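You operate a simulated robot arm through the tools that you are given. There is no shell and no other tool. Be economical: measure what you need, move in short steps, check, and stop when the job is done.

Carry out the task below with a simulated two-armed robot. There is one attempt and no reset: what you move stays moved.

JOB
Take the green tin on the rollers past the closer and put it away on the top of the side table. Take the ink bottle from the rollers past the closer and leave it on the top of the grey table. Take the black rag and put it on the top of the grey table. Put the can on the rollers past the closer away on the lower shelf of the tall blue table. Put one of the cards from the top of the small shelf on the dark belt. Take the green paint pot on the dark belt and put it away on the third shelf from the bottom of the grey shelf unit. Close the small carton right flap. The order is free. Set down upright: green tin, ink bottle, can, green paint pot.

Only the result counts: the job must be done as asked and must still hold three seconds after the hand-in. Knocking over, shifting, dropping, spilling or breaking anything else fails it.

ROBOT AND FRAMES
Two 7-joint arms with two-finger parallel grippers on one trunk, on a base that drives. Base frame: it is fixed to the floor where the robot stands at the start and does not move with it; the origin is under the middle of the robot, x ahead of it, y to its left, z up; the surface under the hand at the start is at about z = 0.72. Readings come in m, degrees, newtons and seconds.
The left shoulder is at the start at [0.02, 0.113, 1.122], the right one opposite. With the tool pointing down near the work surface each hand reaches from about 0.18 to 0.6 m from the robot's upright axis, wherever it stands, measured 20 degrees to its own side. Places, roughly: black rag (11x7x3 cm) [0.7, 0.4, 0.7]; can [0.5, -0.5, 0.75]; card [-1.75, 0.25, 1]; dark belt (160x19 cm) [-1.78, -0.06, 0.76]; green paint pot [-2, 0, 0.75]; green tin [0.75, 0, 0.75]; ink bottle [0.5, 0, 0.75]; lower shelf of the tall blue table [-1, 2.7, 0.3]; small carton right flap [-1.5, -2.9, 1.1]; third shelf of the grey shelf unit [-8.2, 5.1, 1.2]; top of the grey table [1.6, -2.5, 0.8]; top of the side table [-7.2, 1.2, 0.8]. Payload 1.57 kg a hand.
The TCP of each hand is the grasp point between the finger pads, 0.03 m short of the fingertips. In the tool frame z runs along the fingers and y along their closing line. Largest opening 0.08 m; finger width 0.017, thickness 0.012; the body of the gripper, 0.04 by 0.082 m, starts 0.08 m behind the TCP.
Orientation is told as [roll, pitch, yaw] about the base's x, y, z axes, in that order, counted from this pose: with the fingers straight down and closing along the base's y, the tool's x points along the base's -x, its y along +y and its z along -z.

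CONTROLS
- The arms move only by the tool apply_moves. It takes "left_steps", "right_steps" or both (then of equal length, played together; a hand with none holds still); each is a list of rows, each an object (a shift or turn left out is 0, a gripper value left out holds the last) with "fingers": the closure in counts, from 0 (fully open) to 255 (shut); "dp": the shift along the tool's x, y, z in units of 300 mm (1.0 is 300 mm), a list of three; "dr": the turn, a rotation vector about the tool's x, y, z in units of 60 degrees (1.0 is 60 degrees), a list of three. In form: [{"fingers": fingers, "dp": [dx, dy, dz], "dr": [ax, ay, az]}, ...]. A call has 1 to 10 rows; each row is the pose to reach, as a shift and turn from the pose commanded when the call began, along the tool's axes at that moment. A call with a number of a shift or a turn outside -1 to 1 is refused whole. A row lasts 0.2 s, in which the tool goes at most 0.05 m and 8.6 degrees; a call with a longer step from one row to the next is refused whole, and so is a gripper value outside its range. A pose out of reach is approached as far as the arm can. The call stops where the force on the tool passes 40 N (or 10 N more than at its start, if that is more) or the arm is blocked; 0.2 s more then pass. Each finger travels about 0.045 m/s and halts on what it meets, pressing with about 21 N; the grip force reading is that of the motor and also rises with nothing between the fingers. The clock runs only during rows and for 0.2 s after the last one: add rows that repeat a pose to give the fingers time. It gives the time, the measured TCP pose, the force on the tool (base axes), the opening and the grip force at its end, in the units of the frame above (readings bear some noise), with the torque about the TCP (base axes, N m) and any sound that the robot's microphone picked up.
- Cameras (640 x 400 px; columns grow to the right, rows downward): "scene" is now at [0.0978, -0.0104, 1.2496]; the picture's right is [-0.12, -0.99, 0.00], its down [-0.56, 0.07, -0.82] and it looks along [0.82, -0.10, -0.57] (base axes); focal length 262 px, centre (320, 200). "left" rides on the left gripper at [0.072, 0.007, -0.122] in its tool frame; the picture's right is [-0.09, 1.00, 0.00], its down [-0.84, -0.08, -0.54] and it looks along [-0.54, -0.05, 0.84] (tool axes); focal length 238 px, centre (320, 200). "right" rides on the right gripper at [0.072, -0.007, -0.122] in its tool frame; the picture's right is [0.09, 1.00, 0.00], its down [-0.84, 0.08, -0.54] and it looks along [-0.54, 0.05, 0.84] (tool axes); focal length 238 px, centre (320, 200). There is no depth. A picture from a camera that has moved, and an enlarged one, comes with that camera's place and axes in the base frame and with its lens.
- camera(camera): a new picture of that camera. No time passes.
- slide_trunk(by): slides the trunk up (or, below 0, down) by that many m; the arms and the scene camera ride with it, the base frame stays. It gives what a move gives, with no picture.
- roll_base(legs): drives the robot by 1 to 6 legs, each [ahead, left, turn to the left] in m, m and degrees, along the robot's own axes; the way and the turn of a leg run together, so that a leg with both is an arc; at most 1.5 m and 180 degrees a leg. The arms and the cameras ride along, it lands a little off, and it stops where it bumps. It gives what a move gives.
- head_to(pan, tilt): turns the head with the scene camera to pan (to the left, within 80 degrees either way) and tilt (down, from -29 to 69), counted from straight ahead of the robot. It gives what a move gives.
- enlarge(camera, box): a new picture of the part [left, top, right, bottom] of that camera's present view, enlarged. No time passes.
- sign_off(): hands the job in; it is judged then, once.

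Work in short steps. Places have to be worked out from the pictures, the camera data and where the tool is seen: move nearer, look again, correct. Check each grasp and each placing, and mend what went wrong. You have 196 turns and 172 pictures in all, those below and enlarged ones among them. Open the grippers and draw the arms clear of the work before you hand the job in, unless the task says otherwise; then end with one line.

The tools are called after "Call:" by a JSON object that holds its "api" and its "payload". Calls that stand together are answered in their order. apply_moves: Moves the arms, as the interface text tells. Its arguments: {"type":"object","properties":{"left_steps":{"type":"array","items":{"type":"object","properties":{"fingers":{"type":"number"},"dp":{"type":"array","items":{"type":"number"}},"dr":{"type":"array","items":{"type":"number"}}}}},"right_steps":{"type":"array","items":{"type":"object","properties":{"fingers":{"type":"number"},"dp":{"type":"array","items":{"type":"number"}},"dr":{"type":"array","items":{"type":"number"}}}}}},"required":[]} The other tools are called the same way: slide_trunk (by) slides the trunk up or down; roll_base (legs) drives the base; head_to (pan, tilt) turns the head that bears the scene camera; camera (camera) takes a picture; enlarge (camera, box) takes an enlarged picture of a part of a camera's view; sign_off () hands the job in.

At the start:

```text
clock: 0.0
left_ee_pos: [0.4339, 0.1836, 1.1098]
left_tool_rot: [0.0, 0.0, 0.0]
left_force: [-0.4, -0.2, -0.1]
left_moment: [0.01, 0.0, -0.05]
left_finger_gap: 0.0799
left_finger_force: 0.0
right_ee_pos: [0.3652, -0.1639, 1.0063]
right_tool_rot: [0.0, -0.1, -0.1]
right_force: [-0.3, -0.5, -0.4]
right_moment: [-0.02, 0.02, 0.0]
right_finger_gap: 0.0799
right_finger_force: 0.0
trunk travel left (down, up): [-0.175, 0.395]
robot x, y, heading: [0.0003, 0.0016, 0.0]
head pan, tilt: [-7.2, 34.6]
```

scene: 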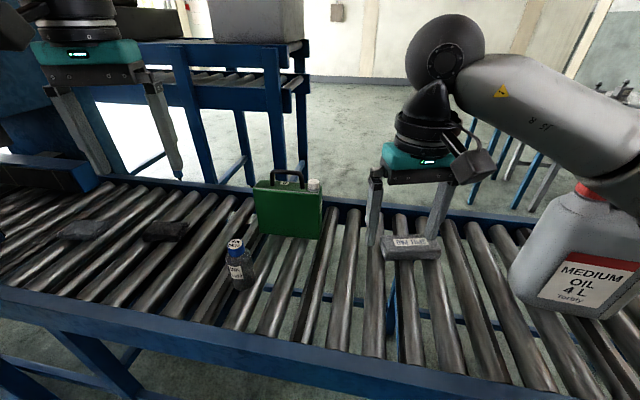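
right: 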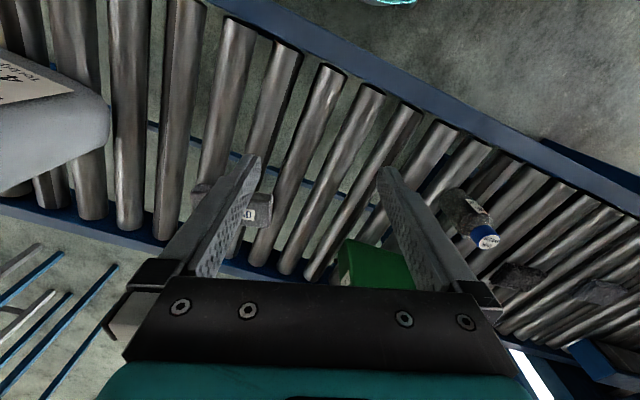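
left: 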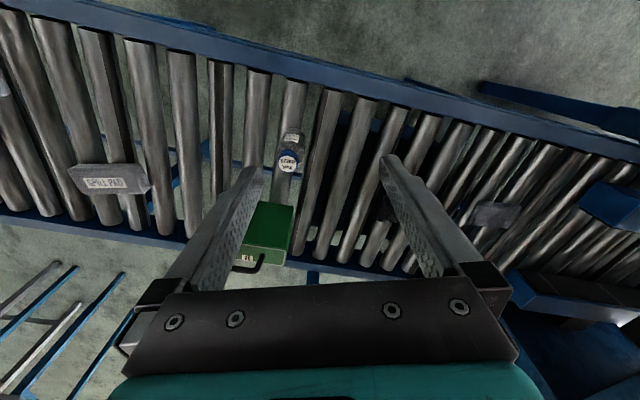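

I first survey the objects on the rollers in detail and check my right and left surroundings.

Call:
{"api": "enlarge", "payload": {"camera": "scene", "box": [200, 150, 360, 300]}}

Call:
{"api": "head_to", "payload": {"pan": -60, "tilt": 20}}

Call:
{"api": "camera", "payload": {"camera": "scene"}}

Call:
{"api": "head_to", "payload": {"pan": 60, "tilt": 20}}

Call:
{"api": "camera", "payload": {"camera": "scene"}}

```text
2.67 times, centred on (280, 225) of scene
camera zoom: at [0.0978, -0.0104, 1.2496], right [-0.12, -0.99, 0.0], down [-0.56, 0.07, -0.82], along [0.82, -0.1, -0.57], focal length 698 px, centre (427, 133)
```

zoom: 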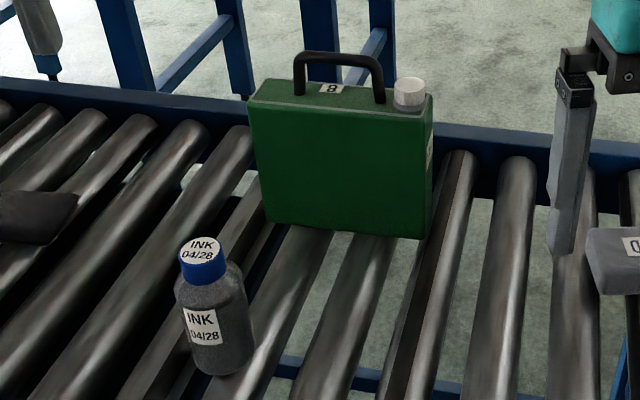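

```text
clock: 1.2
left_ee_pos: [0.4335, 0.1853, 1.1087]
left_tool_rot: [0.0, 0.1, 0.0]
left_force: [-0.1, -0.1, 0.5]
left_moment: [-0.01, -0.01, -0.01]
left_finger_gap: 0.0802
left_finger_force: 0.0
right_ee_pos: [0.3661, -0.1641, 1.0073]
right_tool_rot: [0.0, -0.1, -0.1]
right_force: [0.7, 0.6, 0.1]
right_moment: [-0.01, 0.01, 0.0]
right_finger_gap: 0.08
right_finger_force: 0.1
trunk travel left (down, up): [-0.175, 0.395]
robot x, y, heading: [0.0022, -0.0006, 0.2]
head pan, tilt: [-60.0, 20.0]
```

```text
167 pictures are left
camera scene: at [0.0568, -0.08, 1.2728], right [-0.87, -0.5, 0.0], down [-0.17, 0.3, -0.94], along [0.47, -0.81, -0.34], focal length 262 px, centre (320, 200)
```

scene: 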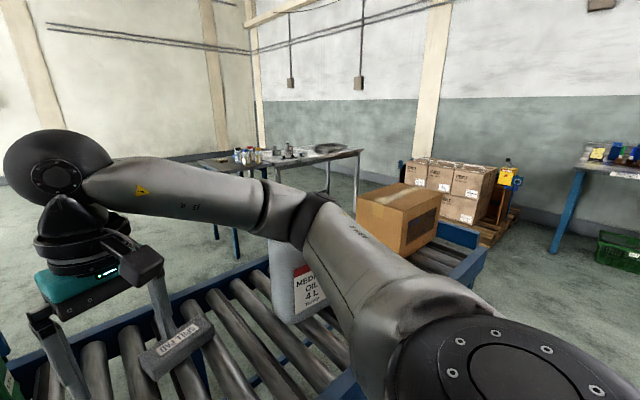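

```text
clock: 3.2
left_ee_pos: [0.434, 0.1855, 1.1105]
left_tool_rot: [0.0, 0.0, 0.1]
left_force: [-0.6, 0.3, 0.5]
left_moment: [0.01, 0.05, -0.03]
left_finger_gap: 0.0801
left_finger_force: 0.0
right_ee_pos: [0.3661, -0.1638, 1.0067]
right_tool_rot: [0.0, 0.0, -0.1]
right_force: [0.2, 0.3, 1.0]
right_moment: [0.02, -0.02, 0.01]
right_finger_gap: 0.0802
right_finger_force: 0.1
trunk travel left (down, up): [-0.175, 0.395]
robot x, y, heading: [0.0005, -0.0033, -0.0]
head pan, tilt: [60.0, 20.0]
```

```text
166 pictures are left
camera scene: at [0.0568, 0.0812, 1.2728], right [0.87, -0.5, 0.0], down [-0.17, -0.3, -0.94], along [0.47, 0.81, -0.34], focal length 262 px, centre (320, 200)
```

scene: 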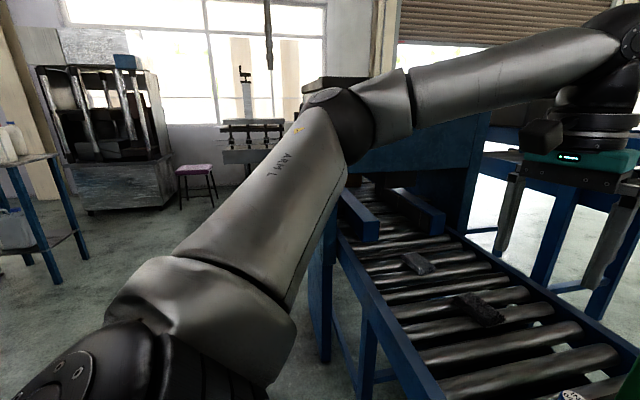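

I look straight down to see the base clearance to the conveyor front.

Call:
{"api": "head_to", "payload": {"pan": 0, "tilt": 69}}

Call:
{"api": "camera", "payload": {"camera": "scene"}}

```text
clock: 4.5
left_ee_pos: [0.433, 0.1854, 1.1105]
left_tool_rot: [0.0, 0.0, 0.0]
left_force: [0.8, -0.4, -0.2]
left_moment: [0.02, -0.02, -0.03]
left_finger_gap: 0.0801
left_finger_force: 0.0
right_ee_pos: [0.3651, -0.1639, 1.0066]
right_tool_rot: [-0.1, 0.0, -0.1]
right_force: [0.0, -0.5, -0.1]
right_moment: [-0.02, 0.0, 0.03]
right_finger_gap: 0.0801
right_finger_force: 0.0
trunk travel left (down, up): [-0.175, 0.395]
robot x, y, heading: [-0.0008, 0.002, 0.3]
head pan, tilt: [0.0, 68.8]
```

```text
165 pictures are left
camera scene: at [0.0661, 0.0007, 1.2053], right [0.0, -1.0, 0.0], down [-0.93, 0.0, -0.36], along [0.36, 0.0, -0.93], focal length 262 px, centre (320, 200)
```

scene: 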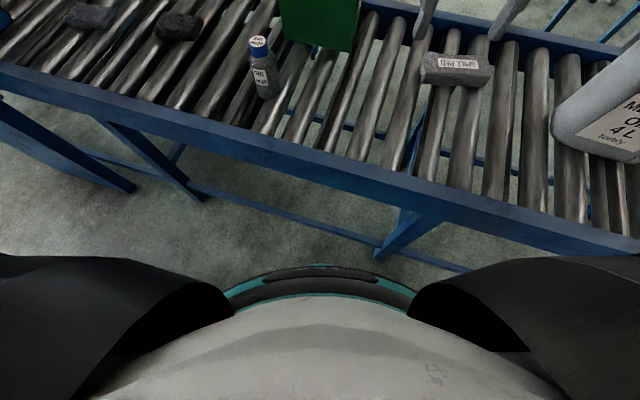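

The conveyor runs about 16° askew of me. I turn to face it squarely and slide left along it toward the rag and ink bottle.

Call:
{"api": "roll_base", "payload": {"legs": [[0, 0, -16], [0.0, 0.37, 0], [0.04, 0, 0]]}}

Call:
{"api": "head_to", "payload": {"pan": 0, "tilt": 50}}

Call:
{"api": "camera", "payload": {"camera": "scene"}}

Call:
{"api": "camera", "payload": {"camera": "left"}}

```text
clock: 8.3
left_ee_pos: [0.6109, 0.4086, 1.1096]
left_tool_rot: [0.0, 0.2, -16.0]
left_force: [-0.1, 0.4, 0.0]
left_moment: [0.02, 0.03, -0.01]
left_finger_gap: 0.08
left_finger_force: 0.1
right_ee_pos: [0.4481, 0.0917, 1.0058]
right_tool_rot: [0.0, 0.1, -16.1]
right_force: [0.3, -0.5, 0.2]
right_moment: [-0.01, 0.01, -0.01]
right_finger_gap: 0.08
right_finger_force: 0.1
trunk travel left (down, up): [-0.175, 0.395]
robot x, y, heading: [0.1418, 0.3551, -15.9]
head pan, tilt: [0.0, 68.8]
```

```text
clock: 9.1
left_ee_pos: [0.6106, 0.4093, 1.1092]
left_tool_rot: [0.0, 0.0, -16.0]
left_force: [1.0, -0.7, 0.7]
left_moment: [0.0, 0.0, 0.04]
left_finger_gap: 0.08
left_finger_force: 0.2
right_ee_pos: [0.4487, 0.092, 1.0074]
right_tool_rot: [-0.1, 0.0, -16.1]
right_force: [-0.2, 0.4, -0.3]
right_moment: [-0.03, -0.02, -0.02]
right_finger_gap: 0.0798
right_finger_force: 0.0
trunk travel left (down, up): [-0.175, 0.395]
robot x, y, heading: [0.1427, 0.3526, -16.2]
head pan, tilt: [0.0, 50.0]
```

```text
164 pictures are left
camera scene: at [0.2257, 0.3269, 1.2272], right [-0.28, -0.96, 0.0], down [-0.74, 0.21, -0.64], along [0.62, -0.18, -0.77], focal length 262 px, centre (320, 200)
```

scene: 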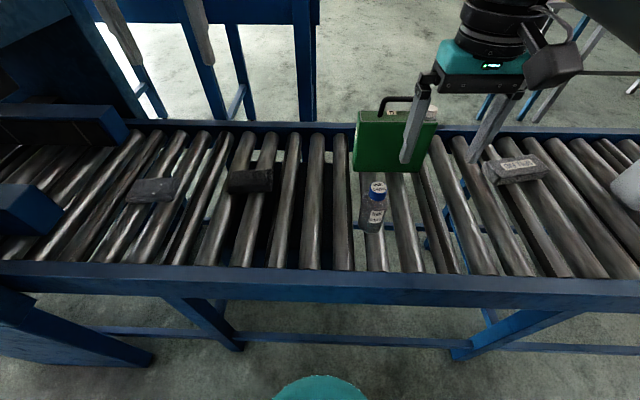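

```text
163 pictures are left
camera left: at [0.5438, 0.4337, 1.2315], right [0.36, 0.93, 0.0], down [0.78, -0.31, 0.54], along [0.5, -0.2, -0.84], focal length 238 px, centre (320, 200)
```

left: 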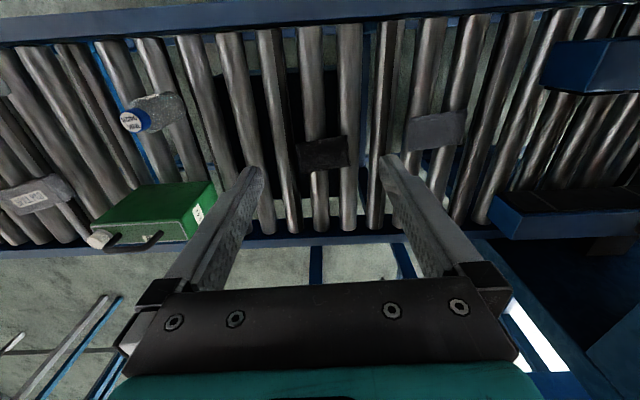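

The rag is at about (0.735, 0.366) with its long side along the conveyor; the ink bottle is at about (0.527, 0.121). I bring the left hand above the rag (turning it) and the right above the bottle.

Call:
{"api": "apply_moves", "payload": {"left_steps": [{"dp": [-0.055, -0.003, 0.1], "dr": [0, 0, 0.125]}, {"dp": [-0.11, -0.006, 0.2], "dr": [0, 0, 0.25]}, {"dp": [-0.165, -0.009, 0.3], "dr": [0, 0, 0.375]}, {"dp": [-0.22, -0.012, 0.4], "dr": [0, 0, 0.5]}, {"dp": [-0.275, -0.015, 0.5], "dr": [0, 0, 0.625]}, {"dp": [-0.33, -0.018, 0.6], "dr": [0, 0, 0.75]}, {"dp": [-0.385, -0.021, 0.7], "dr": [0, 0, 0.875]}, {"dp": [-0.438, -0.024, 0.8], "dr": [0, 0, 1.0]}], "right_steps": [{"dp": [-0.03, 0.02, 0.04]}, {"dp": [-0.06, 0.04, 0.08]}, {"dp": [-0.09, 0.06, 0.12]}, {"dp": [-0.12, 0.08, 0.16]}, {"dp": [-0.15, 0.1, 0.2]}, {"dp": [-0.18, 0.13, 0.24]}, {"dp": [-0.21, 0.15, 0.27]}, {"dp": [-0.233, 0.17, 0.29]}]}}

Call:
{"api": "apply_moves", "payload": {"left_steps": [{"dr": [0, 0, 0.11]}, {"dr": [0, 0, 0.22]}, {"dr": [0, 0, 0.33]}, {"dr": [0, 0, 0.433]}]}}

Call:
{"api": "camera", "payload": {"camera": "left"}}

Call:
{"api": "camera", "payload": {"camera": "right"}}

Call:
{"api": "camera", "payload": {"camera": "scene"}}

```text
clock: 10.9
left_ee_pos: [0.7323, 0.3642, 0.8695]
left_tool_rot: [0.0, 0.1, -76.0]
left_force: [0.4, -0.5, -0.4]
left_moment: [0.01, 0.01, 0.03]
left_finger_gap: 0.08
left_finger_force: 0.1
right_ee_pos: [0.5302, 0.1219, 0.9182]
right_tool_rot: [0.0, 0.1, -16.1]
right_force: [0.9, 0.5, -0.2]
right_moment: [0.02, -0.01, 0.02]
right_finger_gap: 0.0796
right_finger_force: 0.0
trunk travel left (down, up): [-0.175, 0.395]
robot x, y, heading: [0.1399, 0.3518, -15.9]
head pan, tilt: [0.0, 50.0]
```

```text
clock: 11.9
left_ee_pos: [0.7328, 0.365, 0.8704]
left_tool_rot: [-0.1, 0.0, -102.1]
left_force: [-0.4, -0.4, 0.1]
left_moment: [0.01, -0.05, -0.02]
left_finger_gap: 0.08
left_finger_force: 0.1
right_ee_pos: [0.529, 0.1211, 0.9191]
right_tool_rot: [0.0, 0.0, -16.2]
right_force: [0.1, 1.1, 0.3]
right_moment: [0.04, 0.03, -0.02]
right_finger_gap: 0.0797
right_finger_force: 0.1
trunk travel left (down, up): [-0.175, 0.395]
robot x, y, heading: [0.1394, 0.3497, -15.7]
head pan, tilt: [0.0, 50.0]
```

```text
162 pictures are left
camera left: at [0.7561, 0.433, 0.9914], right [0.95, -0.3, 0.0], down [-0.25, -0.8, 0.54], along [-0.16, -0.52, -0.84], focal length 238 px, centre (320, 200)
```

left: 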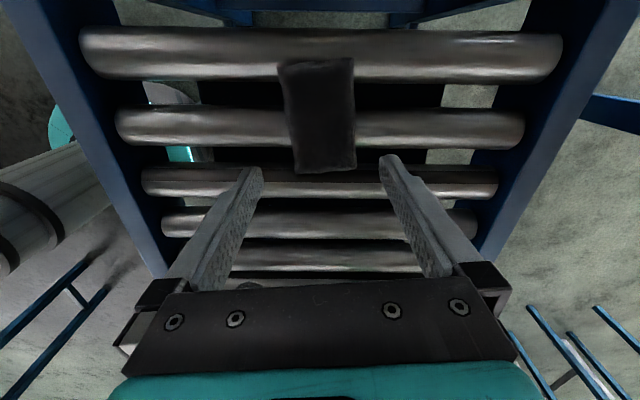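

```text
161 pictures are left
camera right: at [0.4598, 0.1356, 1.0411], right [0.19, 0.98, 0.0], down [0.83, -0.16, 0.54], along [0.53, -0.1, -0.84], focal length 238 px, centre (320, 200)
```

right: 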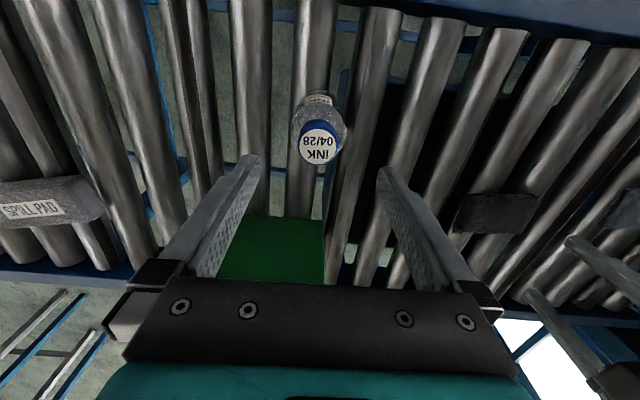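

```text
160 pictures are left
camera scene: at [0.2258, 0.3269, 1.2273], right [-0.28, -0.96, 0.0], down [-0.74, 0.21, -0.64], along [0.62, -0.18, -0.77], focal length 262 px, centre (320, 200)
```

scene: 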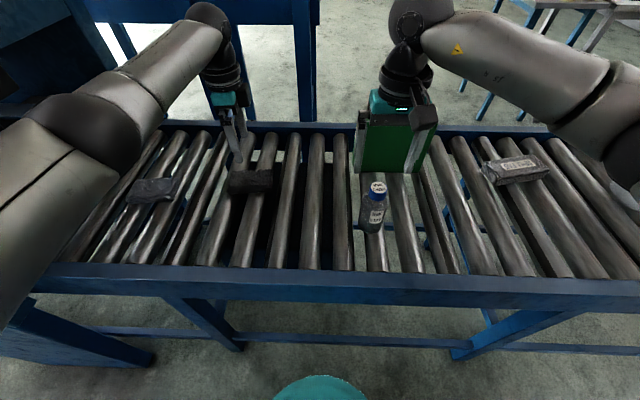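

Both hands are well centred. I lower the left to just above the rag with a small correction, and the right around the ink bottle.

Call:
{"api": "apply_moves", "payload": {"left_steps": [{"dp": [0.012, 0.007, 0.1]}, {"dp": [0.023, 0.014, 0.2]}, {"dp": [0.023, 0.014, 0.267]}, {"dp": [0.023, 0.014, 0.267]}], "right_steps": [{"dp": [0.011, 0, 0.11]}, {"dp": [0.011, 0, 0.22]}, {"dp": [0.011, 0, 0.33]}, {"dp": [0.011, 0, 0.43]}]}}

Call:
{"api": "camera", "payload": {"camera": "left"}}

Call:
{"api": "enlarge", "payload": {"camera": "scene", "box": [180, 80, 460, 255]}}

```text
clock: 12.9
left_ee_pos: [0.7387, 0.3705, 0.7895]
left_tool_rot: [-0.1, 0.1, -102.0]
left_force: [-1.1, -0.1, -0.2]
left_moment: [-0.03, 0.01, -0.03]
left_finger_gap: 0.08
left_finger_force: 0.1
right_ee_pos: [0.5267, 0.1223, 0.791]
right_tool_rot: [-0.1, 0.0, -16.1]
right_force: [0.1, 0.4, -0.6]
right_moment: [-0.01, 0.02, 0.0]
right_finger_gap: 0.0801
right_finger_force: 0.0
trunk travel left (down, up): [-0.175, 0.395]
robot x, y, heading: [0.14, 0.3492, -16.1]
head pan, tilt: [0.0, 50.0]
```

```text
159 pictures are left
camera left: at [0.7611, 0.4388, 0.9107], right [0.95, -0.3, 0.0], down [-0.25, -0.8, 0.54], along [-0.16, -0.52, -0.84], focal length 238 px, centre (320, 200)
```

left: 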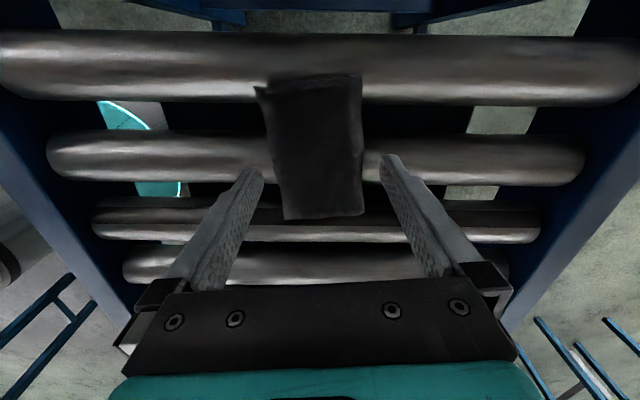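

```text
2.29 times, centred on (320, 168) of scene
camera zoom: at [0.2258, 0.3269, 1.2273], right [-0.28, -0.96, 0.0], down [-0.74, 0.21, -0.64], along [0.62, -0.18, -0.77], focal length 599 px, centre (320, 274)
```

zoom: 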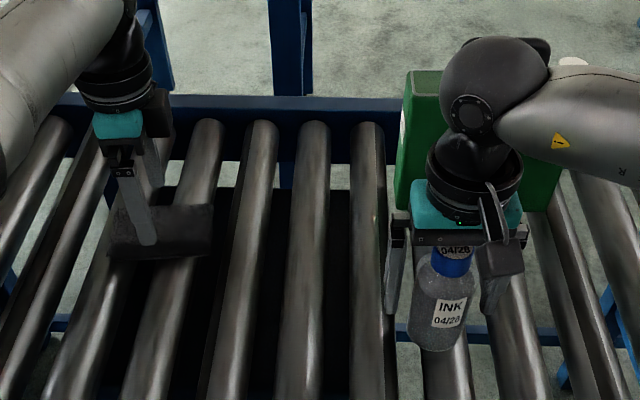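

The rag is centred between the left fingers and the bottle sits between the right ones. Left goes down and closes on the rag; right closes on the bottle.

Call:
{"api": "apply_moves", "payload": {"left_steps": [{"dp": [0, 0, 0.06]}, {"dp": [0, 0, 0.12]}, {"dp": [0, 0, 0.12], "fingers": 255}, {"dp": [0, 0, 0.12], "fingers": 255}, {"dp": [0, 0, 0.12], "fingers": 255}, {"dp": [0, 0, 0.12], "fingers": 255}, {"dp": [0, 0, 0.12], "fingers": 255}], "right_steps": [{"fingers": 255}, {"fingers": 255}, {"fingers": 255}, {"fingers": 255}, {"fingers": 255}, {"fingers": 255}, {"fingers": 255}]}}

Call:
{"api": "camera", "payload": {"camera": "left"}}

```text
clock: 14.5
left_ee_pos: [0.7308, 0.3748, 0.7561]
left_tool_rot: [-0.1, 0.0, -102.0]
left_force: [0.3, 0.1, 0.5]
left_moment: [-0.02, 0.0, 0.02]
left_finger_gap: 0.0668
left_finger_force: 21.1
left hand out of reach, approached as far as the arm can: row 1, 2, 3, 4, 5, 6, 7
right_ee_pos: [0.5258, 0.1233, 0.7913]
right_tool_rot: [0.0, 0.2, -16.1]
right_force: [-0.3, 0.5, -1.1]
right_moment: [-0.02, -0.02, -0.03]
right_finger_gap: 0.0555
right_finger_force: 20.8
trunk travel left (down, up): [-0.175, 0.395]
robot x, y, heading: [0.143, 0.3505, -15.9]
head pan, tilt: [0.0, 50.0]
```

```text
157 pictures are left
camera left: at [0.7541, 0.4426, 0.8771], right [0.95, -0.3, 0.0], down [-0.25, -0.8, 0.54], along [-0.16, -0.52, -0.84], focal length 238 px, centre (320, 200)
```

left: 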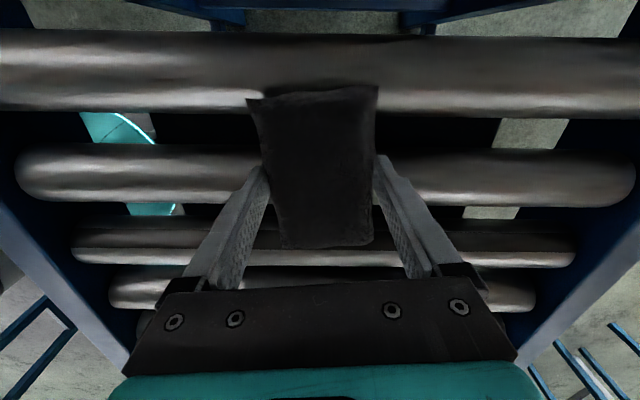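

Both are gripped (6.7 cm and 5.6 cm). I lift both.

Call:
{"api": "apply_moves", "payload": {"left_steps": [{"dp": [0, 0, -0.1]}, {"dp": [0.05, 0, -0.25]}, {"dp": [0.1, 0, -0.4]}, {"dp": [0.15, 0, -0.55]}, {"dp": [0.15, 0, -0.7]}, {"dp": [0.15, 0, -0.8]}], "right_steps": [{"dp": [0, 0, -0.1]}, {"dp": [0, 0, -0.2]}, {"dp": [0, 0, -0.3]}, {"dp": [0, 0, -0.4]}, {"dp": [0, 0, -0.5]}, {"dp": [0, 0, -0.6]}]}}

Call:
{"api": "camera", "payload": {"camera": "scene"}}

```text
clock: 15.9
left_ee_pos: [0.7559, 0.4172, 0.9991]
left_tool_rot: [-0.1, 0.0, -101.9]
left_force: [0.0, -0.5, -0.1]
left_moment: [0.01, 0.05, 0.02]
left_finger_gap: 0.0669
left_finger_force: 20.4
left hand out of reach, approached as far as the arm can: row 1, 2, 3, 4, 5, 6
right_ee_pos: [0.524, 0.1224, 0.9716]
right_tool_rot: [0.0, 0.1, -16.2]
right_force: [-0.1, 0.1, -1.7]
right_moment: [-0.03, -0.02, -0.02]
right_finger_gap: 0.0554
right_finger_force: 21.1
trunk travel left (down, up): [-0.175, 0.395]
robot x, y, heading: [0.141, 0.3537, -15.8]
head pan, tilt: [0.0, 50.0]
```

```text
156 pictures are left
camera scene: at [0.2256, 0.3269, 1.2273], right [-0.28, -0.96, 0.0], down [-0.74, 0.21, -0.64], along [0.62, -0.18, -0.77], focal length 262 px, centre (320, 200)
```

scene: 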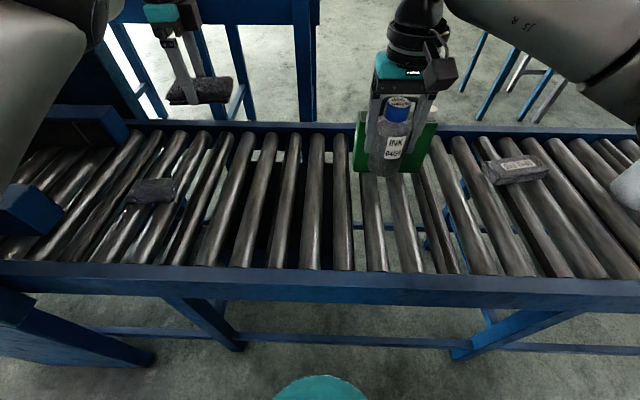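

Both held. I raise and draw the hands in toward the body before backing off.

Call:
{"api": "apply_moves", "payload": {"left_steps": [{"dp": [0, -0.1, -0.04]}, {"dp": [0, -0.2, -0.08]}, {"dp": [0, -0.3, -0.12]}, {"dp": [0, -0.4, -0.16]}, {"dp": [0, -0.5, -0.2]}, {"dp": [0, -0.6, -0.2]}], "right_steps": [{"dp": [0, 0, -0.08]}, {"dp": [0.05, 0, -0.16]}, {"dp": [0.1, 0, -0.24]}, {"dp": [0.17, 0, -0.3]}, {"dp": [0.24, 0, -0.3]}, {"dp": [0.3, 0, -0.3]}]}}

Call:
{"api": "roll_base", "payload": {"legs": [[-0.35, 0, 0], [0, 0, -74]]}}

Call:
{"api": "head_to", "payload": {"pan": -35, "tilt": 20}}

Call:
{"api": "camera", "payload": {"camera": "scene"}}

Call:
{"api": "head_to", "payload": {"pan": 30, "tilt": 20}}

Call:
{"api": "camera", "payload": {"camera": "scene"}}

```text
clock: 17.3
left_ee_pos: [0.7317, 0.4289, 1.1034]
left_tool_rot: [-0.1, 0.0, -102.0]
left_force: [-0.6, -0.5, -0.2]
left_moment: [-0.02, -0.01, 0.0]
left_finger_gap: 0.0668
left_finger_force: 20.5
left hand out of reach, approached as far as the arm can: row 1, 2, 3, 4, 5, 6
right_ee_pos: [0.4397, 0.1484, 1.0598]
right_tool_rot: [0.1, 0.1, -16.1]
right_force: [0.2, -0.5, -2.9]
right_moment: [-0.03, 0.0, -0.01]
right_finger_gap: 0.0554
right_finger_force: 21.2
trunk travel left (down, up): [-0.175, 0.395]
robot x, y, heading: [0.1412, 0.3509, -15.8]
head pan, tilt: [0.0, 50.0]
```

```text
clock: 22.8
left_ee_pos: [0.0416, -0.0982, 1.1022]
left_tool_rot: [-0.1, 0.1, -176.2]
left_force: [0.1, 0.5, -1.0]
left_moment: [-0.05, 0.02, 0.02]
left_finger_gap: 0.0671
left_finger_force: 21.0
right_ee_pos: [-0.3101, 0.1047, 1.0592]
right_tool_rot: [0.1, 0.1, -90.2]
right_force: [-0.9, 0.6, -2.4]
right_moment: [0.01, -0.01, -0.01]
right_finger_gap: 0.0556
right_finger_force: 21.2
trunk travel left (down, up): [-0.175, 0.395]
robot x, y, heading: [-0.1937, 0.447, -90.2]
head pan, tilt: [0.0, 50.0]
```

```text
clock: 23.8
left_ee_pos: [0.0399, -0.0971, 1.1033]
left_tool_rot: [-0.1, 0.0, -176.2]
left_force: [-0.3, 0.0, -0.6]
left_moment: [-0.02, 0.02, -0.01]
left_finger_gap: 0.0668
left_finger_force: 21.5
right_ee_pos: [-0.3104, 0.1054, 1.0596]
right_tool_rot: [0.0, 0.1, -90.2]
right_force: [-0.3, -0.2, -2.1]
right_moment: [0.01, -0.01, 0.01]
right_finger_gap: 0.0553
right_finger_force: 21.0
trunk travel left (down, up): [-0.175, 0.395]
robot x, y, heading: [-0.1975, 0.4469, -90.0]
head pan, tilt: [-35.0, 20.0]
```

```text
155 pictures are left
camera scene: at [-0.2499, 0.3621, 1.2728], right [-0.82, 0.58, 0.0], down [0.2, 0.28, -0.94], along [-0.54, -0.77, -0.34], focal length 262 px, centre (320, 200)
```

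scene: 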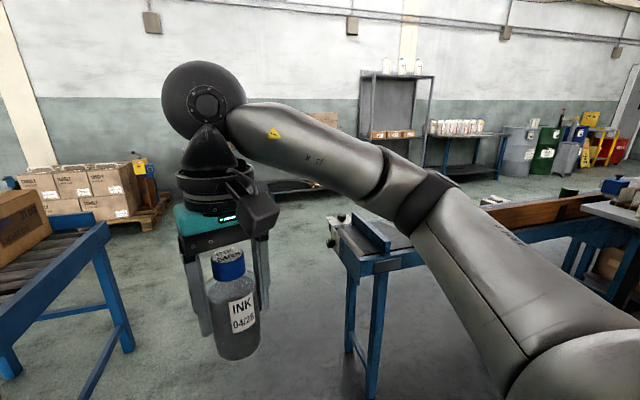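

```text
clock: 25.2
left_ee_pos: [0.041, -0.0963, 1.1024]
left_tool_rot: [-0.2, 0.1, -176.0]
left_force: [0.1, -0.1, -0.4]
left_moment: [-0.01, 0.01, -0.02]
left_finger_gap: 0.0669
left_finger_force: 20.1
right_ee_pos: [-0.3092, 0.105, 1.0599]
right_tool_rot: [0.0, 0.2, -90.3]
right_force: [0.6, 0.6, -2.2]
right_moment: [0.05, 0.0, -0.04]
right_finger_gap: 0.0556
right_finger_force: 20.6
trunk travel left (down, up): [-0.175, 0.395]
robot x, y, heading: [-0.1932, 0.4452, -90.1]
head pan, tilt: [30.0, 20.0]
```

```text
154 pictures are left
camera scene: at [-0.1501, 0.3575, 1.2728], right [-0.87, -0.5, 0.0], down [-0.17, 0.3, -0.94], along [0.47, -0.82, -0.34], focal length 262 px, centre (320, 200)
```

scene: 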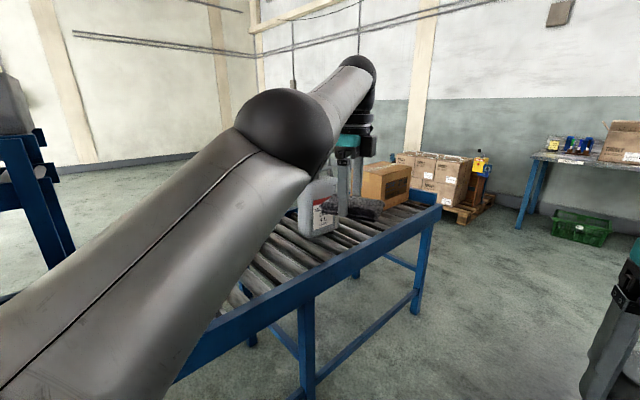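

The left wrist was cramped by its yaw; I turn it back (the rag turns with it) so that the arm can fold in.

Call:
{"api": "apply_moves", "payload": {"left_steps": [{"dr": [0, 0, -0.14]}, {"dr": [0, 0, -0.28]}, {"dr": [0, 0, -0.42]}, {"dr": [0, 0, -0.56]}, {"dr": [0, 0, -0.7]}, {"dr": [0, 0, -0.84]}, {"dr": [0, 0, -0.95]}, {"dr": [0, 0, -0.95]}]}}

Call:
{"api": "roll_base", "payload": {"legs": [[0, -0.25, 0], [1.3, 0, 0]]}}

Call:
{"api": "head_to", "payload": {"pan": 35, "tilt": 20}}

Call:
{"api": "camera", "payload": {"camera": "scene"}}

```text
clock: 27.0
left_ee_pos: [0.0408, -0.0975, 1.1011]
left_tool_rot: [0.0, 0.2, -119.1]
left_force: [0.4, 0.4, -0.4]
left_moment: [0.01, 0.01, 0.0]
left_finger_gap: 0.067
left_finger_force: 20.6
right_ee_pos: [-0.3108, 0.1057, 1.0594]
right_tool_rot: [0.0, 0.1, -90.1]
right_force: [-0.3, 0.6, -2.2]
right_moment: [0.0, 0.05, 0.03]
right_finger_gap: 0.0555
right_finger_force: 20.5
trunk travel left (down, up): [-0.175, 0.395]
robot x, y, heading: [-0.2004, 0.4476, -90.1]
head pan, tilt: [30.0, 20.0]
```

```text
clock: 34.8
left_ee_pos: [-0.2333, -1.3727, 1.1026]
left_tool_rot: [-0.2, 0.2, -120.0]
left_force: [-0.6, -0.1, -0.4]
left_moment: [0.04, -0.03, 0.01]
left_finger_gap: 0.0669
left_finger_force: 21.3
right_ee_pos: [-0.581, -1.1662, 1.0601]
right_tool_rot: [0.0, 0.1, -91.2]
right_force: [-0.2, -0.1, -2.3]
right_moment: [0.01, -0.01, 0.01]
right_finger_gap: 0.0555
right_finger_force: 21.1
trunk travel left (down, up): [-0.175, 0.395]
robot x, y, heading: [-0.4606, -0.8255, -91.0]
head pan, tilt: [30.0, 20.0]
```

```text
clock: 35.5
left_ee_pos: [-0.2334, -1.3734, 1.1028]
left_tool_rot: [-0.1, 0.1, -120.0]
left_force: [0.6, -0.2, 0.1]
left_moment: [-0.01, -0.01, 0.0]
left_finger_gap: 0.0671
left_finger_force: 20.6
right_ee_pos: [-0.5793, -1.1656, 1.0595]
right_tool_rot: [0.0, 0.1, -91.1]
right_force: [-0.1, 0.3, -2.7]
right_moment: [0.03, 0.0, -0.02]
right_finger_gap: 0.0556
right_finger_force: 21.1
trunk travel left (down, up): [-0.175, 0.395]
robot x, y, heading: [-0.4607, -0.8275, -91.0]
head pan, tilt: [35.0, 20.0]
```

```text
153 pictures are left
camera scene: at [-0.4093, -0.9116, 1.2728], right [-0.83, -0.56, 0.0], down [-0.19, 0.28, -0.94], along [0.52, -0.78, -0.34], focal length 262 px, centre (320, 200)
```

scene: 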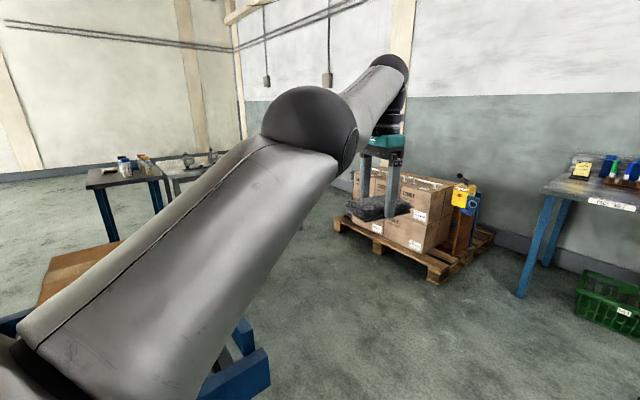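

Way ahead is clear between the conveyor end and the pallet. I fold the left arm in a bit, then drive round to face the grey table.

Call:
{"api": "apply_moves", "payload": {"left_steps": [{"dp": [0.1, -0.06, 0]}, {"dp": [0.2, -0.12, 0]}, {"dp": [0.3, -0.18, 0]}, {"dp": [0.437, -0.243, 0]}]}}

Call:
{"api": "roll_base", "payload": {"legs": [[1.3, 0, 0], [0, 0, 90]]}}

Call:
{"api": "head_to", "payload": {"pan": 0, "tilt": 20}}

Call:
{"api": "camera", "payload": {"camera": "scene"}}

```text
clock: 36.5
left_ee_pos: [-0.2208, -1.3599, 1.1318]
left_tool_rot: [-0.1, 0.2, -120.0]
left_force: [-0.2, -0.5, -0.5]
left_moment: [0.0, 0.01, 0.01]
left_finger_gap: 0.067
left_finger_force: 21.0
left hand out of reach, approached as far as the arm can: row 1, 2, 3, 4
right_ee_pos: [-0.5794, -1.1656, 1.0594]
right_tool_rot: [0.0, 0.0, -91.1]
right_force: [0.1, -0.3, -2.6]
right_moment: [-0.01, -0.01, 0.01]
right_finger_gap: 0.0555
right_finger_force: 20.9
trunk travel left (down, up): [-0.175, 0.395]
robot x, y, heading: [-0.4626, -0.826, -90.8]
head pan, tilt: [35.0, 20.0]
```

```text
clock: 46.9
left_ee_pos: [0.038, -1.9033, 1.1318]
left_tool_rot: [-0.1, 0.2, -30.9]
left_force: [0.4, -0.1, -0.3]
left_moment: [0.03, 0.0, 0.0]
left_finger_gap: 0.0672
left_finger_force: 21.0
right_ee_pos: [-0.1625, -2.2586, 1.0603]
right_tool_rot: [0.0, 0.1, -2.1]
right_force: [1.0, -0.8, -3.2]
right_moment: [-0.02, -0.01, 0.01]
right_finger_gap: 0.0553
right_finger_force: 21.0
trunk travel left (down, up): [-0.175, 0.395]
robot x, y, heading: [-0.5021, -2.1323, -1.9]
head pan, tilt: [35.0, 20.0]
```

```text
clock: 47.9
left_ee_pos: [0.0373, -1.9033, 1.133]
left_tool_rot: [-0.1, 0.2, -31.0]
left_force: [-0.3, -0.4, 0.5]
left_moment: [-0.01, -0.02, 0.01]
left_finger_gap: 0.0671
left_finger_force: 21.3
right_ee_pos: [-0.1637, -2.2571, 1.0594]
right_tool_rot: [0.0, 0.1, -2.1]
right_force: [0.7, 1.3, -2.0]
right_moment: [0.02, -0.01, -0.01]
right_finger_gap: 0.0555
right_finger_force: 20.5
trunk travel left (down, up): [-0.175, 0.395]
robot x, y, heading: [-0.5006, -2.1358, -2.1]
head pan, tilt: [0.0, 20.0]
```

```text
152 pictures are left
camera scene: at [-0.3977, -2.1363, 1.2728], right [-0.03, -1.0, 0.0], down [-0.34, 0.01, -0.94], along [0.94, -0.03, -0.34], focal length 262 px, centre (320, 200)
```

scene: 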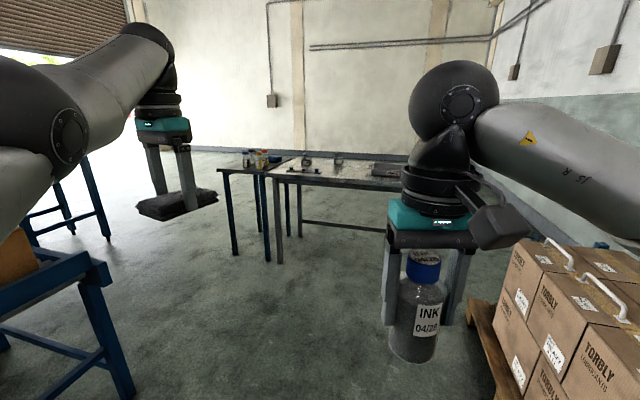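

The grey table's near edge runs from about (1.45,-1.83) to (1.07,-2.66). I drive up to it and turn square to it, then look.

Call:
{"api": "roll_base", "payload": {"legs": [[1.05, 0.08, 0], [0, 0, -23]]}}

Call:
{"api": "head_to", "payload": {"pan": 0, "tilt": 42}}

Call:
{"api": "camera", "payload": {"camera": "scene"}}

Call:
{"api": "camera", "payload": {"camera": "right"}}

```text
clock: 54.5
left_ee_pos: [1.1356, -2.1138, 1.1329]
left_tool_rot: [-0.1, 0.2, -55.4]
left_force: [0.0, -0.3, -0.6]
left_moment: [0.0, -0.02, 0.0]
left_finger_gap: 0.0671
left_finger_force: 20.5
right_ee_pos: [0.805, -2.3536, 1.0602]
right_tool_rot: [0.0, 0.1, -26.6]
right_force: [0.3, 0.2, -3.1]
right_moment: [0.01, 0.0, 0.0]
right_finger_gap: 0.0552
right_finger_force: 20.7
trunk travel left (down, up): [-0.175, 0.395]
robot x, y, heading: [0.5479, -2.1014, -26.7]
head pan, tilt: [0.0, 20.0]
```

```text
clock: 55.4
left_ee_pos: [1.134, -2.1137, 1.1328]
left_tool_rot: [-0.2, 0.2, -55.4]
left_force: [0.1, 0.7, -0.3]
left_moment: [-0.03, 0.01, 0.01]
left_finger_gap: 0.0673
left_finger_force: 20.8
right_ee_pos: [0.8052, -2.3541, 1.0588]
right_tool_rot: [0.1, 0.0, -26.5]
right_force: [-0.3, -0.3, -2.4]
right_moment: [0.01, 0.03, 0.02]
right_finger_gap: 0.0555
right_finger_force: 21.3
trunk travel left (down, up): [-0.175, 0.395]
robot x, y, heading: [0.5502, -2.0983, -26.3]
head pan, tilt: [0.0, 42.0]
```

```text
151 pictures are left
camera scene: at [0.6325, -2.1421, 1.2385], right [-0.45, -0.9, 0.0], down [-0.6, 0.3, -0.74], along [0.67, -0.33, -0.67], focal length 262 px, centre (320, 200)
```

scene: 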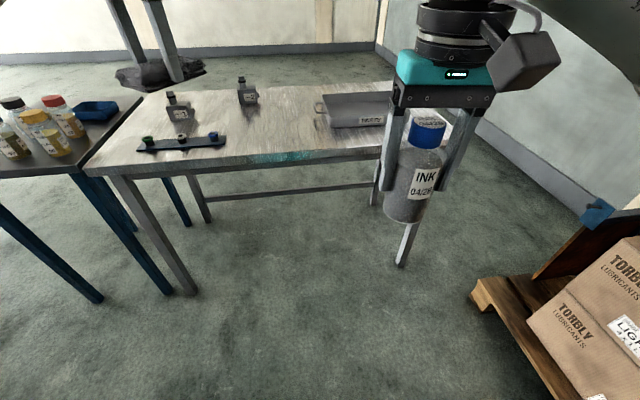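

```text
150 pictures are left
camera right: at [0.739, -2.3271, 1.1817], right [0.36, 0.93, 0.0], down [0.78, -0.3, 0.54], along [0.5, -0.2, -0.84], focal length 238 px, centre (320, 200)
```

right: 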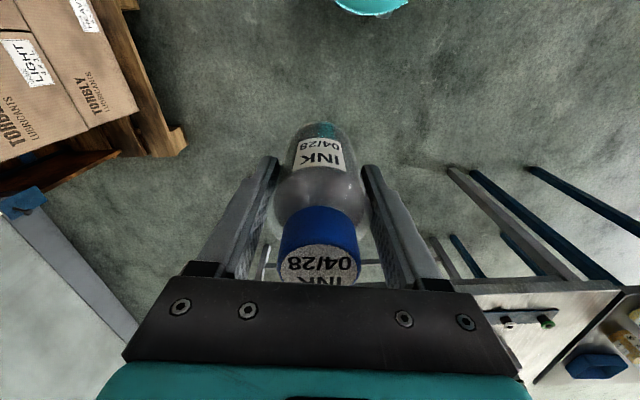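

The grey table has a free zone near its front edge between the bottle strip and the metal tray. I close in by 0.35 m.

Call:
{"api": "roll_base", "payload": {"legs": [[0.35, 0.06, 0]]}}

Call:
{"api": "camera", "payload": {"camera": "scene"}}

Call:
{"api": "camera", "payload": {"camera": "left"}}

```text
clock: 57.7
left_ee_pos: [1.4771, -2.2179, 1.1326]
left_tool_rot: [-0.1, 0.1, -55.7]
left_force: [-0.3, -0.2, -1.3]
left_moment: [-0.01, 0.02, 0.0]
left_finger_gap: 0.067
left_finger_force: 21.1
right_ee_pos: [1.1469, -2.4585, 1.0604]
right_tool_rot: [0.0, 0.1, -26.8]
right_force: [-0.3, 0.9, -2.7]
right_moment: [0.01, 0.04, 0.03]
right_finger_gap: 0.0553
right_finger_force: 21.3
trunk travel left (down, up): [-0.175, 0.395]
robot x, y, heading: [0.8905, -2.2056, -26.8]
head pan, tilt: [0.0, 42.0]
```

```text
149 pictures are left
camera scene: at [0.9756, -2.2455, 1.2384], right [-0.45, -0.89, 0.0], down [-0.6, 0.3, -0.74], along [0.66, -0.33, -0.67], focal length 262 px, centre (320, 200)
```

scene: 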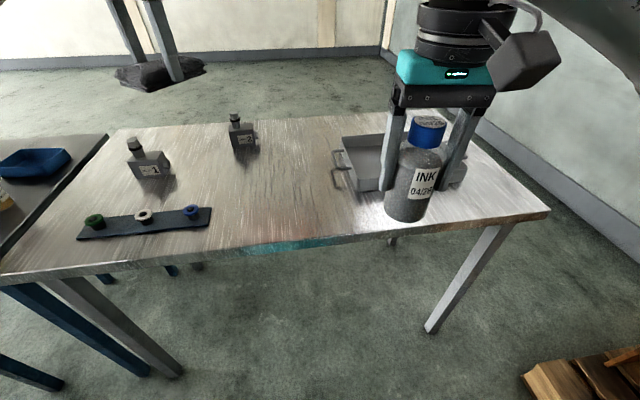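

```text
148 pictures are left
camera left: at [1.4435, -2.1574, 1.2546], right [0.87, 0.49, 0.0], down [0.41, -0.74, 0.54], along [0.26, -0.47, -0.84], focal length 238 px, centre (320, 200)
```

left: 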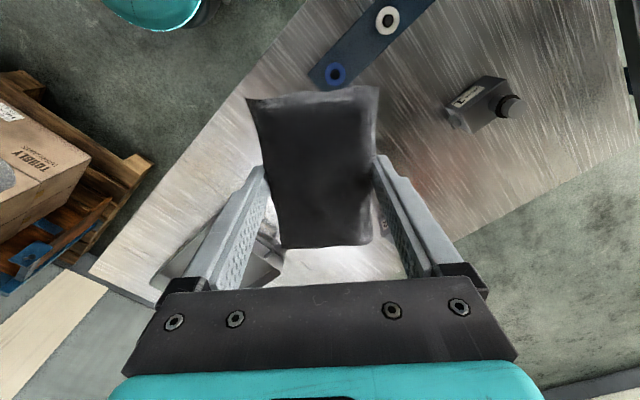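

I inch 5 cm closer, then take the rag over its spot at about (1.49,-2.335).

Call:
{"api": "roll_base", "payload": {"legs": [[0.05, 0, 0]]}}

Call:
{"api": "apply_moves", "payload": {"left_steps": [{"dp": [-0.05, -0.06, 0.12]}, {"dp": [-0.1, -0.12, 0.24]}, {"dp": [-0.15, -0.18, 0.36]}, {"dp": [-0.2, -0.267, 0.48]}, {"dp": [-0.2, -0.267, 0.6]}, {"dp": [-0.2, -0.267, 0.72]}, {"dp": [-0.2, -0.267, 0.8]}]}}

Call:
{"api": "camera", "payload": {"camera": "left"}}

Call:
{"api": "camera", "payload": {"camera": "scene"}}

```text
clock: 58.6
left_ee_pos: [1.5232, -2.2421, 1.1344]
left_tool_rot: [0.0, 0.3, -55.6]
left_force: [0.3, -0.4, -1.4]
left_moment: [0.03, 0.0, -0.01]
left_finger_gap: 0.0669
left_finger_force: 21.4
right_ee_pos: [1.1914, -2.481, 1.0597]
right_tool_rot: [0.0, 0.0, -26.8]
right_force: [0.7, 0.4, -2.0]
right_moment: [-0.03, 0.05, 0.03]
right_finger_gap: 0.0555
right_finger_force: 21.1
trunk travel left (down, up): [-0.175, 0.395]
robot x, y, heading: [0.9361, -2.2242, -26.7]
head pan, tilt: [0.0, 42.0]
```

```text
clock: 60.2
left_ee_pos: [1.5204, -2.355, 0.8918]
left_tool_rot: [-0.1, 0.2, -55.7]
left_force: [-0.9, 0.0, -0.3]
left_moment: [0.01, -0.02, 0.01]
left_finger_gap: 0.0671
left_finger_force: 20.7
left hand out of reach, approached as far as the arm can: row 1, 2, 3, 4, 5, 6, 7
right_ee_pos: [1.1925, -2.4799, 1.0609]
right_tool_rot: [0.1, 0.1, -26.8]
right_force: [0.1, -0.6, -2.2]
right_moment: [-0.03, -0.02, 0.01]
right_finger_gap: 0.0552
right_finger_force: 21.1
trunk travel left (down, up): [-0.175, 0.395]
robot x, y, heading: [0.9404, -2.2294, -26.8]
head pan, tilt: [0.0, 42.0]
```

```text
147 pictures are left
camera left: at [1.4867, -2.2927, 1.0129], right [0.87, 0.49, 0.0], down [0.41, -0.74, 0.54], along [0.26, -0.47, -0.84], focal length 238 px, centre (320, 200)
```

left: 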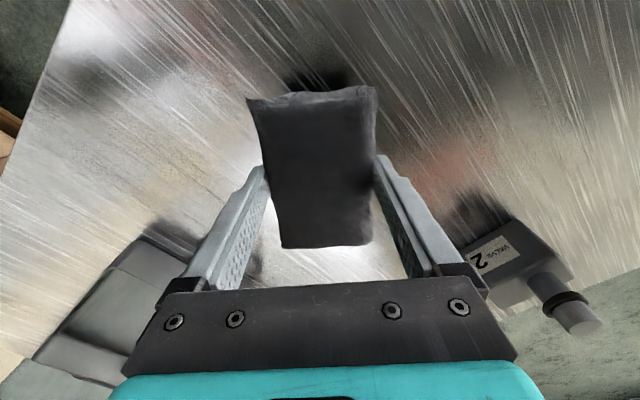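

```text
146 pictures are left
camera scene: at [1.0204, -2.2683, 1.2385], right [-0.45, -0.89, 0.0], down [-0.6, 0.3, -0.74], along [0.66, -0.33, -0.67], focal length 262 px, centre (320, 200)
```

scene: 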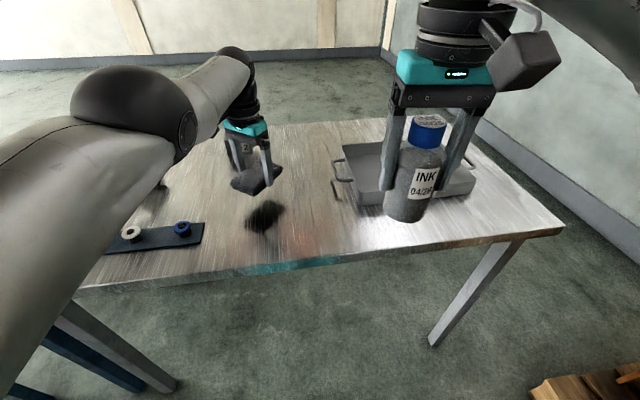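

Position is good and clear. I lower slowly towards the table.

Call:
{"api": "apply_moves", "payload": {"left_steps": [{"dp": [0, 0, 0.04]}, {"dp": [0, 0, 0.08]}, {"dp": [0, 0, 0.1]}, {"dp": [0, 0, 0.12]}, {"dp": [0, 0, 0.12]}]}}

Call:
{"api": "enlarge", "payload": {"camera": "scene", "box": [180, 100, 340, 200]}}

```text
clock: 61.4
left_ee_pos: [1.5204, -2.3547, 0.8546]
left_tool_rot: [-0.1, 0.2, -55.8]
left_force: [0.3, 0.2, 0.2]
left_moment: [0.0, 0.01, -0.01]
left_finger_gap: 0.0668
left_finger_force: 21.3
right_ee_pos: [1.1918, -2.4809, 1.0586]
right_tool_rot: [0.0, 0.0, -26.7]
right_force: [0.1, 0.3, -1.9]
right_moment: [0.0, 0.03, 0.0]
right_finger_gap: 0.0554
right_finger_force: 20.7
trunk travel left (down, up): [-0.175, 0.395]
robot x, y, heading: [0.9369, -2.2292, -26.7]
head pan, tilt: [0.0, 42.0]
```

```text
4.00 times, centred on (260, 150) of scene
camera zoom: at [1.0203, -2.2682, 1.2385], right [-0.45, -0.89, 0.0], down [-0.6, 0.3, -0.74], along [0.66, -0.33, -0.67], focal length 1048 px, centre (560, 400)
```

zoom: 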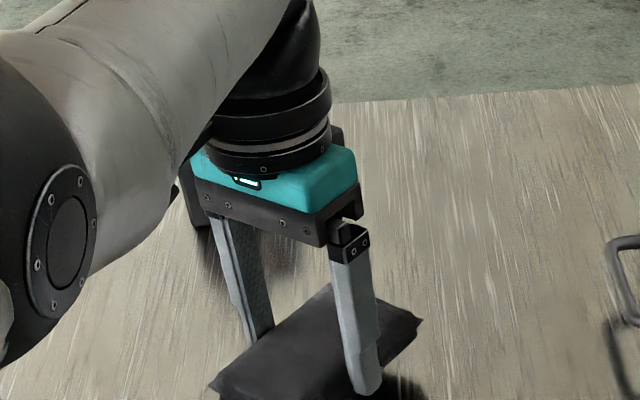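

Still just above; continue down in small steps until contact.

Call:
{"api": "apply_moves", "payload": {"left_steps": [{"dp": [0, 0, 0.02]}, {"dp": [0, 0, 0.04]}, {"dp": [0, 0, 0.055]}, {"dp": [0, 0, 0.055]}]}}

Call:
{"api": "enlarge", "payload": {"camera": "scene", "box": [200, 140, 320, 215]}}

```text
clock: 62.4
left_ee_pos: [1.5171, -2.3525, 0.8403]
left_tool_rot: [-0.1, 0.0, -55.7]
left_force: [-0.5, 0.0, -1.1]
left_moment: [-0.01, 0.03, 0.0]
left_finger_gap: 0.0668
left_finger_force: 21.3
right_ee_pos: [1.1915, -2.4808, 1.0596]
right_tool_rot: [0.1, 0.0, -26.8]
right_force: [0.1, -1.2, -2.7]
right_moment: [-0.01, 0.04, -0.01]
right_finger_gap: 0.0556
right_finger_force: 21.2
trunk travel left (down, up): [-0.175, 0.395]
robot x, y, heading: [0.9346, -2.2257, -26.7]
head pan, tilt: [0.0, 42.0]
```

```text
5.33 times, centred on (260, 178) of scene
camera zoom: at [1.0203, -2.2682, 1.2385], right [-0.45, -0.89, 0.0], down [-0.6, 0.3, -0.74], along [0.66, -0.33, -0.67], focal length 1397 px, centre (640, 320)
```

zoom: 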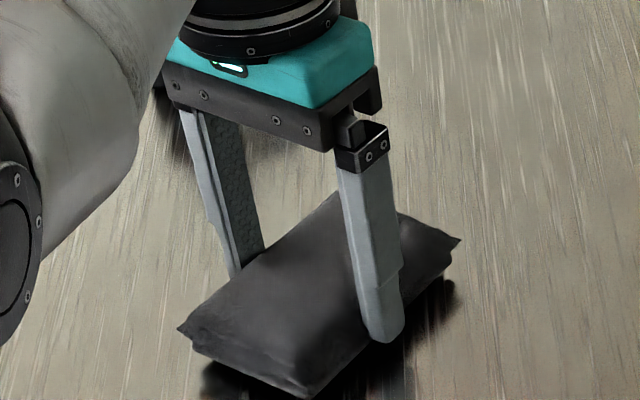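

Shadow contact is nearing but no force yet; I go on in finer steps.

Call:
{"api": "apply_moves", "payload": {"left_steps": [{"dp": [0, 0, 0.015]}, {"dp": [0, 0, 0.03]}, {"dp": [0, 0, 0.045]}, {"dp": [0, 0, 0.045]}]}}

Call:
{"api": "enlarge", "payload": {"camera": "scene", "box": [200, 140, 320, 215]}}

```text
clock: 63.4
left_ee_pos: [1.5172, -2.3533, 0.8336]
left_tool_rot: [0.2, -0.5, -55.7]
left_force: [0.2, -0.1, 26.0]
left_moment: [-0.02, 0.0, 0.0]
left_finger_gap: 0.0669
left_finger_force: 20.6
left hand out of reach, approached as far as the arm can: row 1, 2, 3, 4
right_ee_pos: [1.1903, -2.4816, 1.0604]
right_tool_rot: [0.0, 0.0, -26.8]
right_force: [-0.3, -0.2, -3.6]
right_moment: [0.01, 0.02, -0.02]
right_finger_gap: 0.0554
right_finger_force: 20.5
trunk travel left (down, up): [-0.175, 0.395]
robot x, y, heading: [0.9329, -2.2318, -26.6]
head pan, tilt: [0.0, 42.0]
```

```text
5.33 times, centred on (260, 178) of scene
camera zoom: at [1.0182, -2.2678, 1.2388], right [-0.45, -0.89, 0.0], down [-0.6, 0.3, -0.74], along [0.67, -0.33, -0.67], focal length 1397 px, centre (640, 320)
```

zoom: 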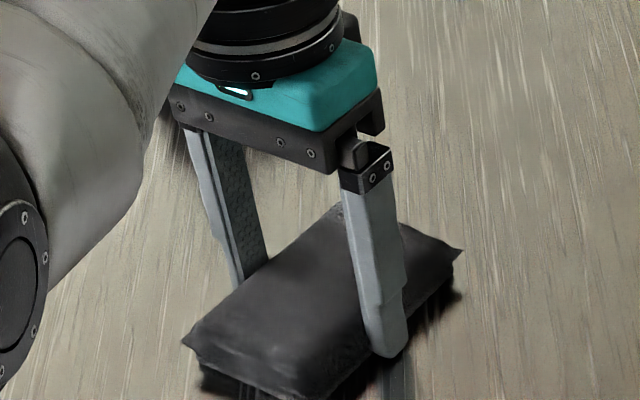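

Contact made (26 N). I open the left fingers, then rise straight up.

Call:
{"api": "apply_moves", "payload": {"left_steps": [{"fingers": 0, "dp": [0, 0, -0.01]}, {"fingers": 0, "dp": [0, 0, -0.01]}, {"fingers": 0, "dp": [0, 0, -0.01]}, {"fingers": 0, "dp": [0, 0, -0.1]}, {"fingers": 0, "dp": [0, 0, -0.25]}, {"fingers": 0, "dp": [0, 0, -0.4]}, {"fingers": 0, "dp": [0, 0, -0.55]}, {"fingers": 0, "dp": [0, 0, -0.7]}]}}

Call:
{"api": "camera", "payload": {"camera": "scene"}}

```text
clock: 65.2
left_ee_pos: [1.5133, -2.3454, 1.0356]
left_tool_rot: [0.0, 0.2, -55.7]
left_force: [0.2, -0.6, 0.5]
left_moment: [0.0, 0.01, 0.04]
left_finger_gap: 0.08
left_finger_force: 0.0
left hand out of reach, approached as far as the arm can: row 8
right_ee_pos: [1.1926, -2.4809, 1.06]
right_tool_rot: [0.0, 0.0, -26.8]
right_force: [0.5, 0.6, -2.0]
right_moment: [0.0, 0.0, -0.01]
right_finger_gap: 0.0551
right_finger_force: 21.3
trunk travel left (down, up): [-0.175, 0.395]
robot x, y, heading: [0.9358, -2.2249, -26.6]
head pan, tilt: [0.0, 42.0]
```

```text
142 pictures are left
camera scene: at [1.0207, -2.2679, 1.2384], right [-0.45, -0.89, 0.0], down [-0.6, 0.3, -0.74], along [0.66, -0.33, -0.67], focal length 262 px, centre (320, 200)
```

scene: 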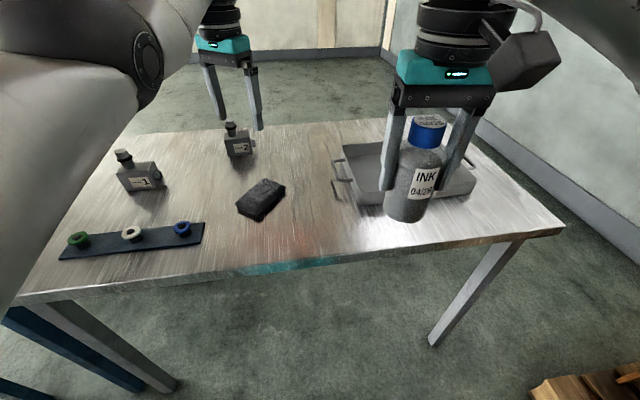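

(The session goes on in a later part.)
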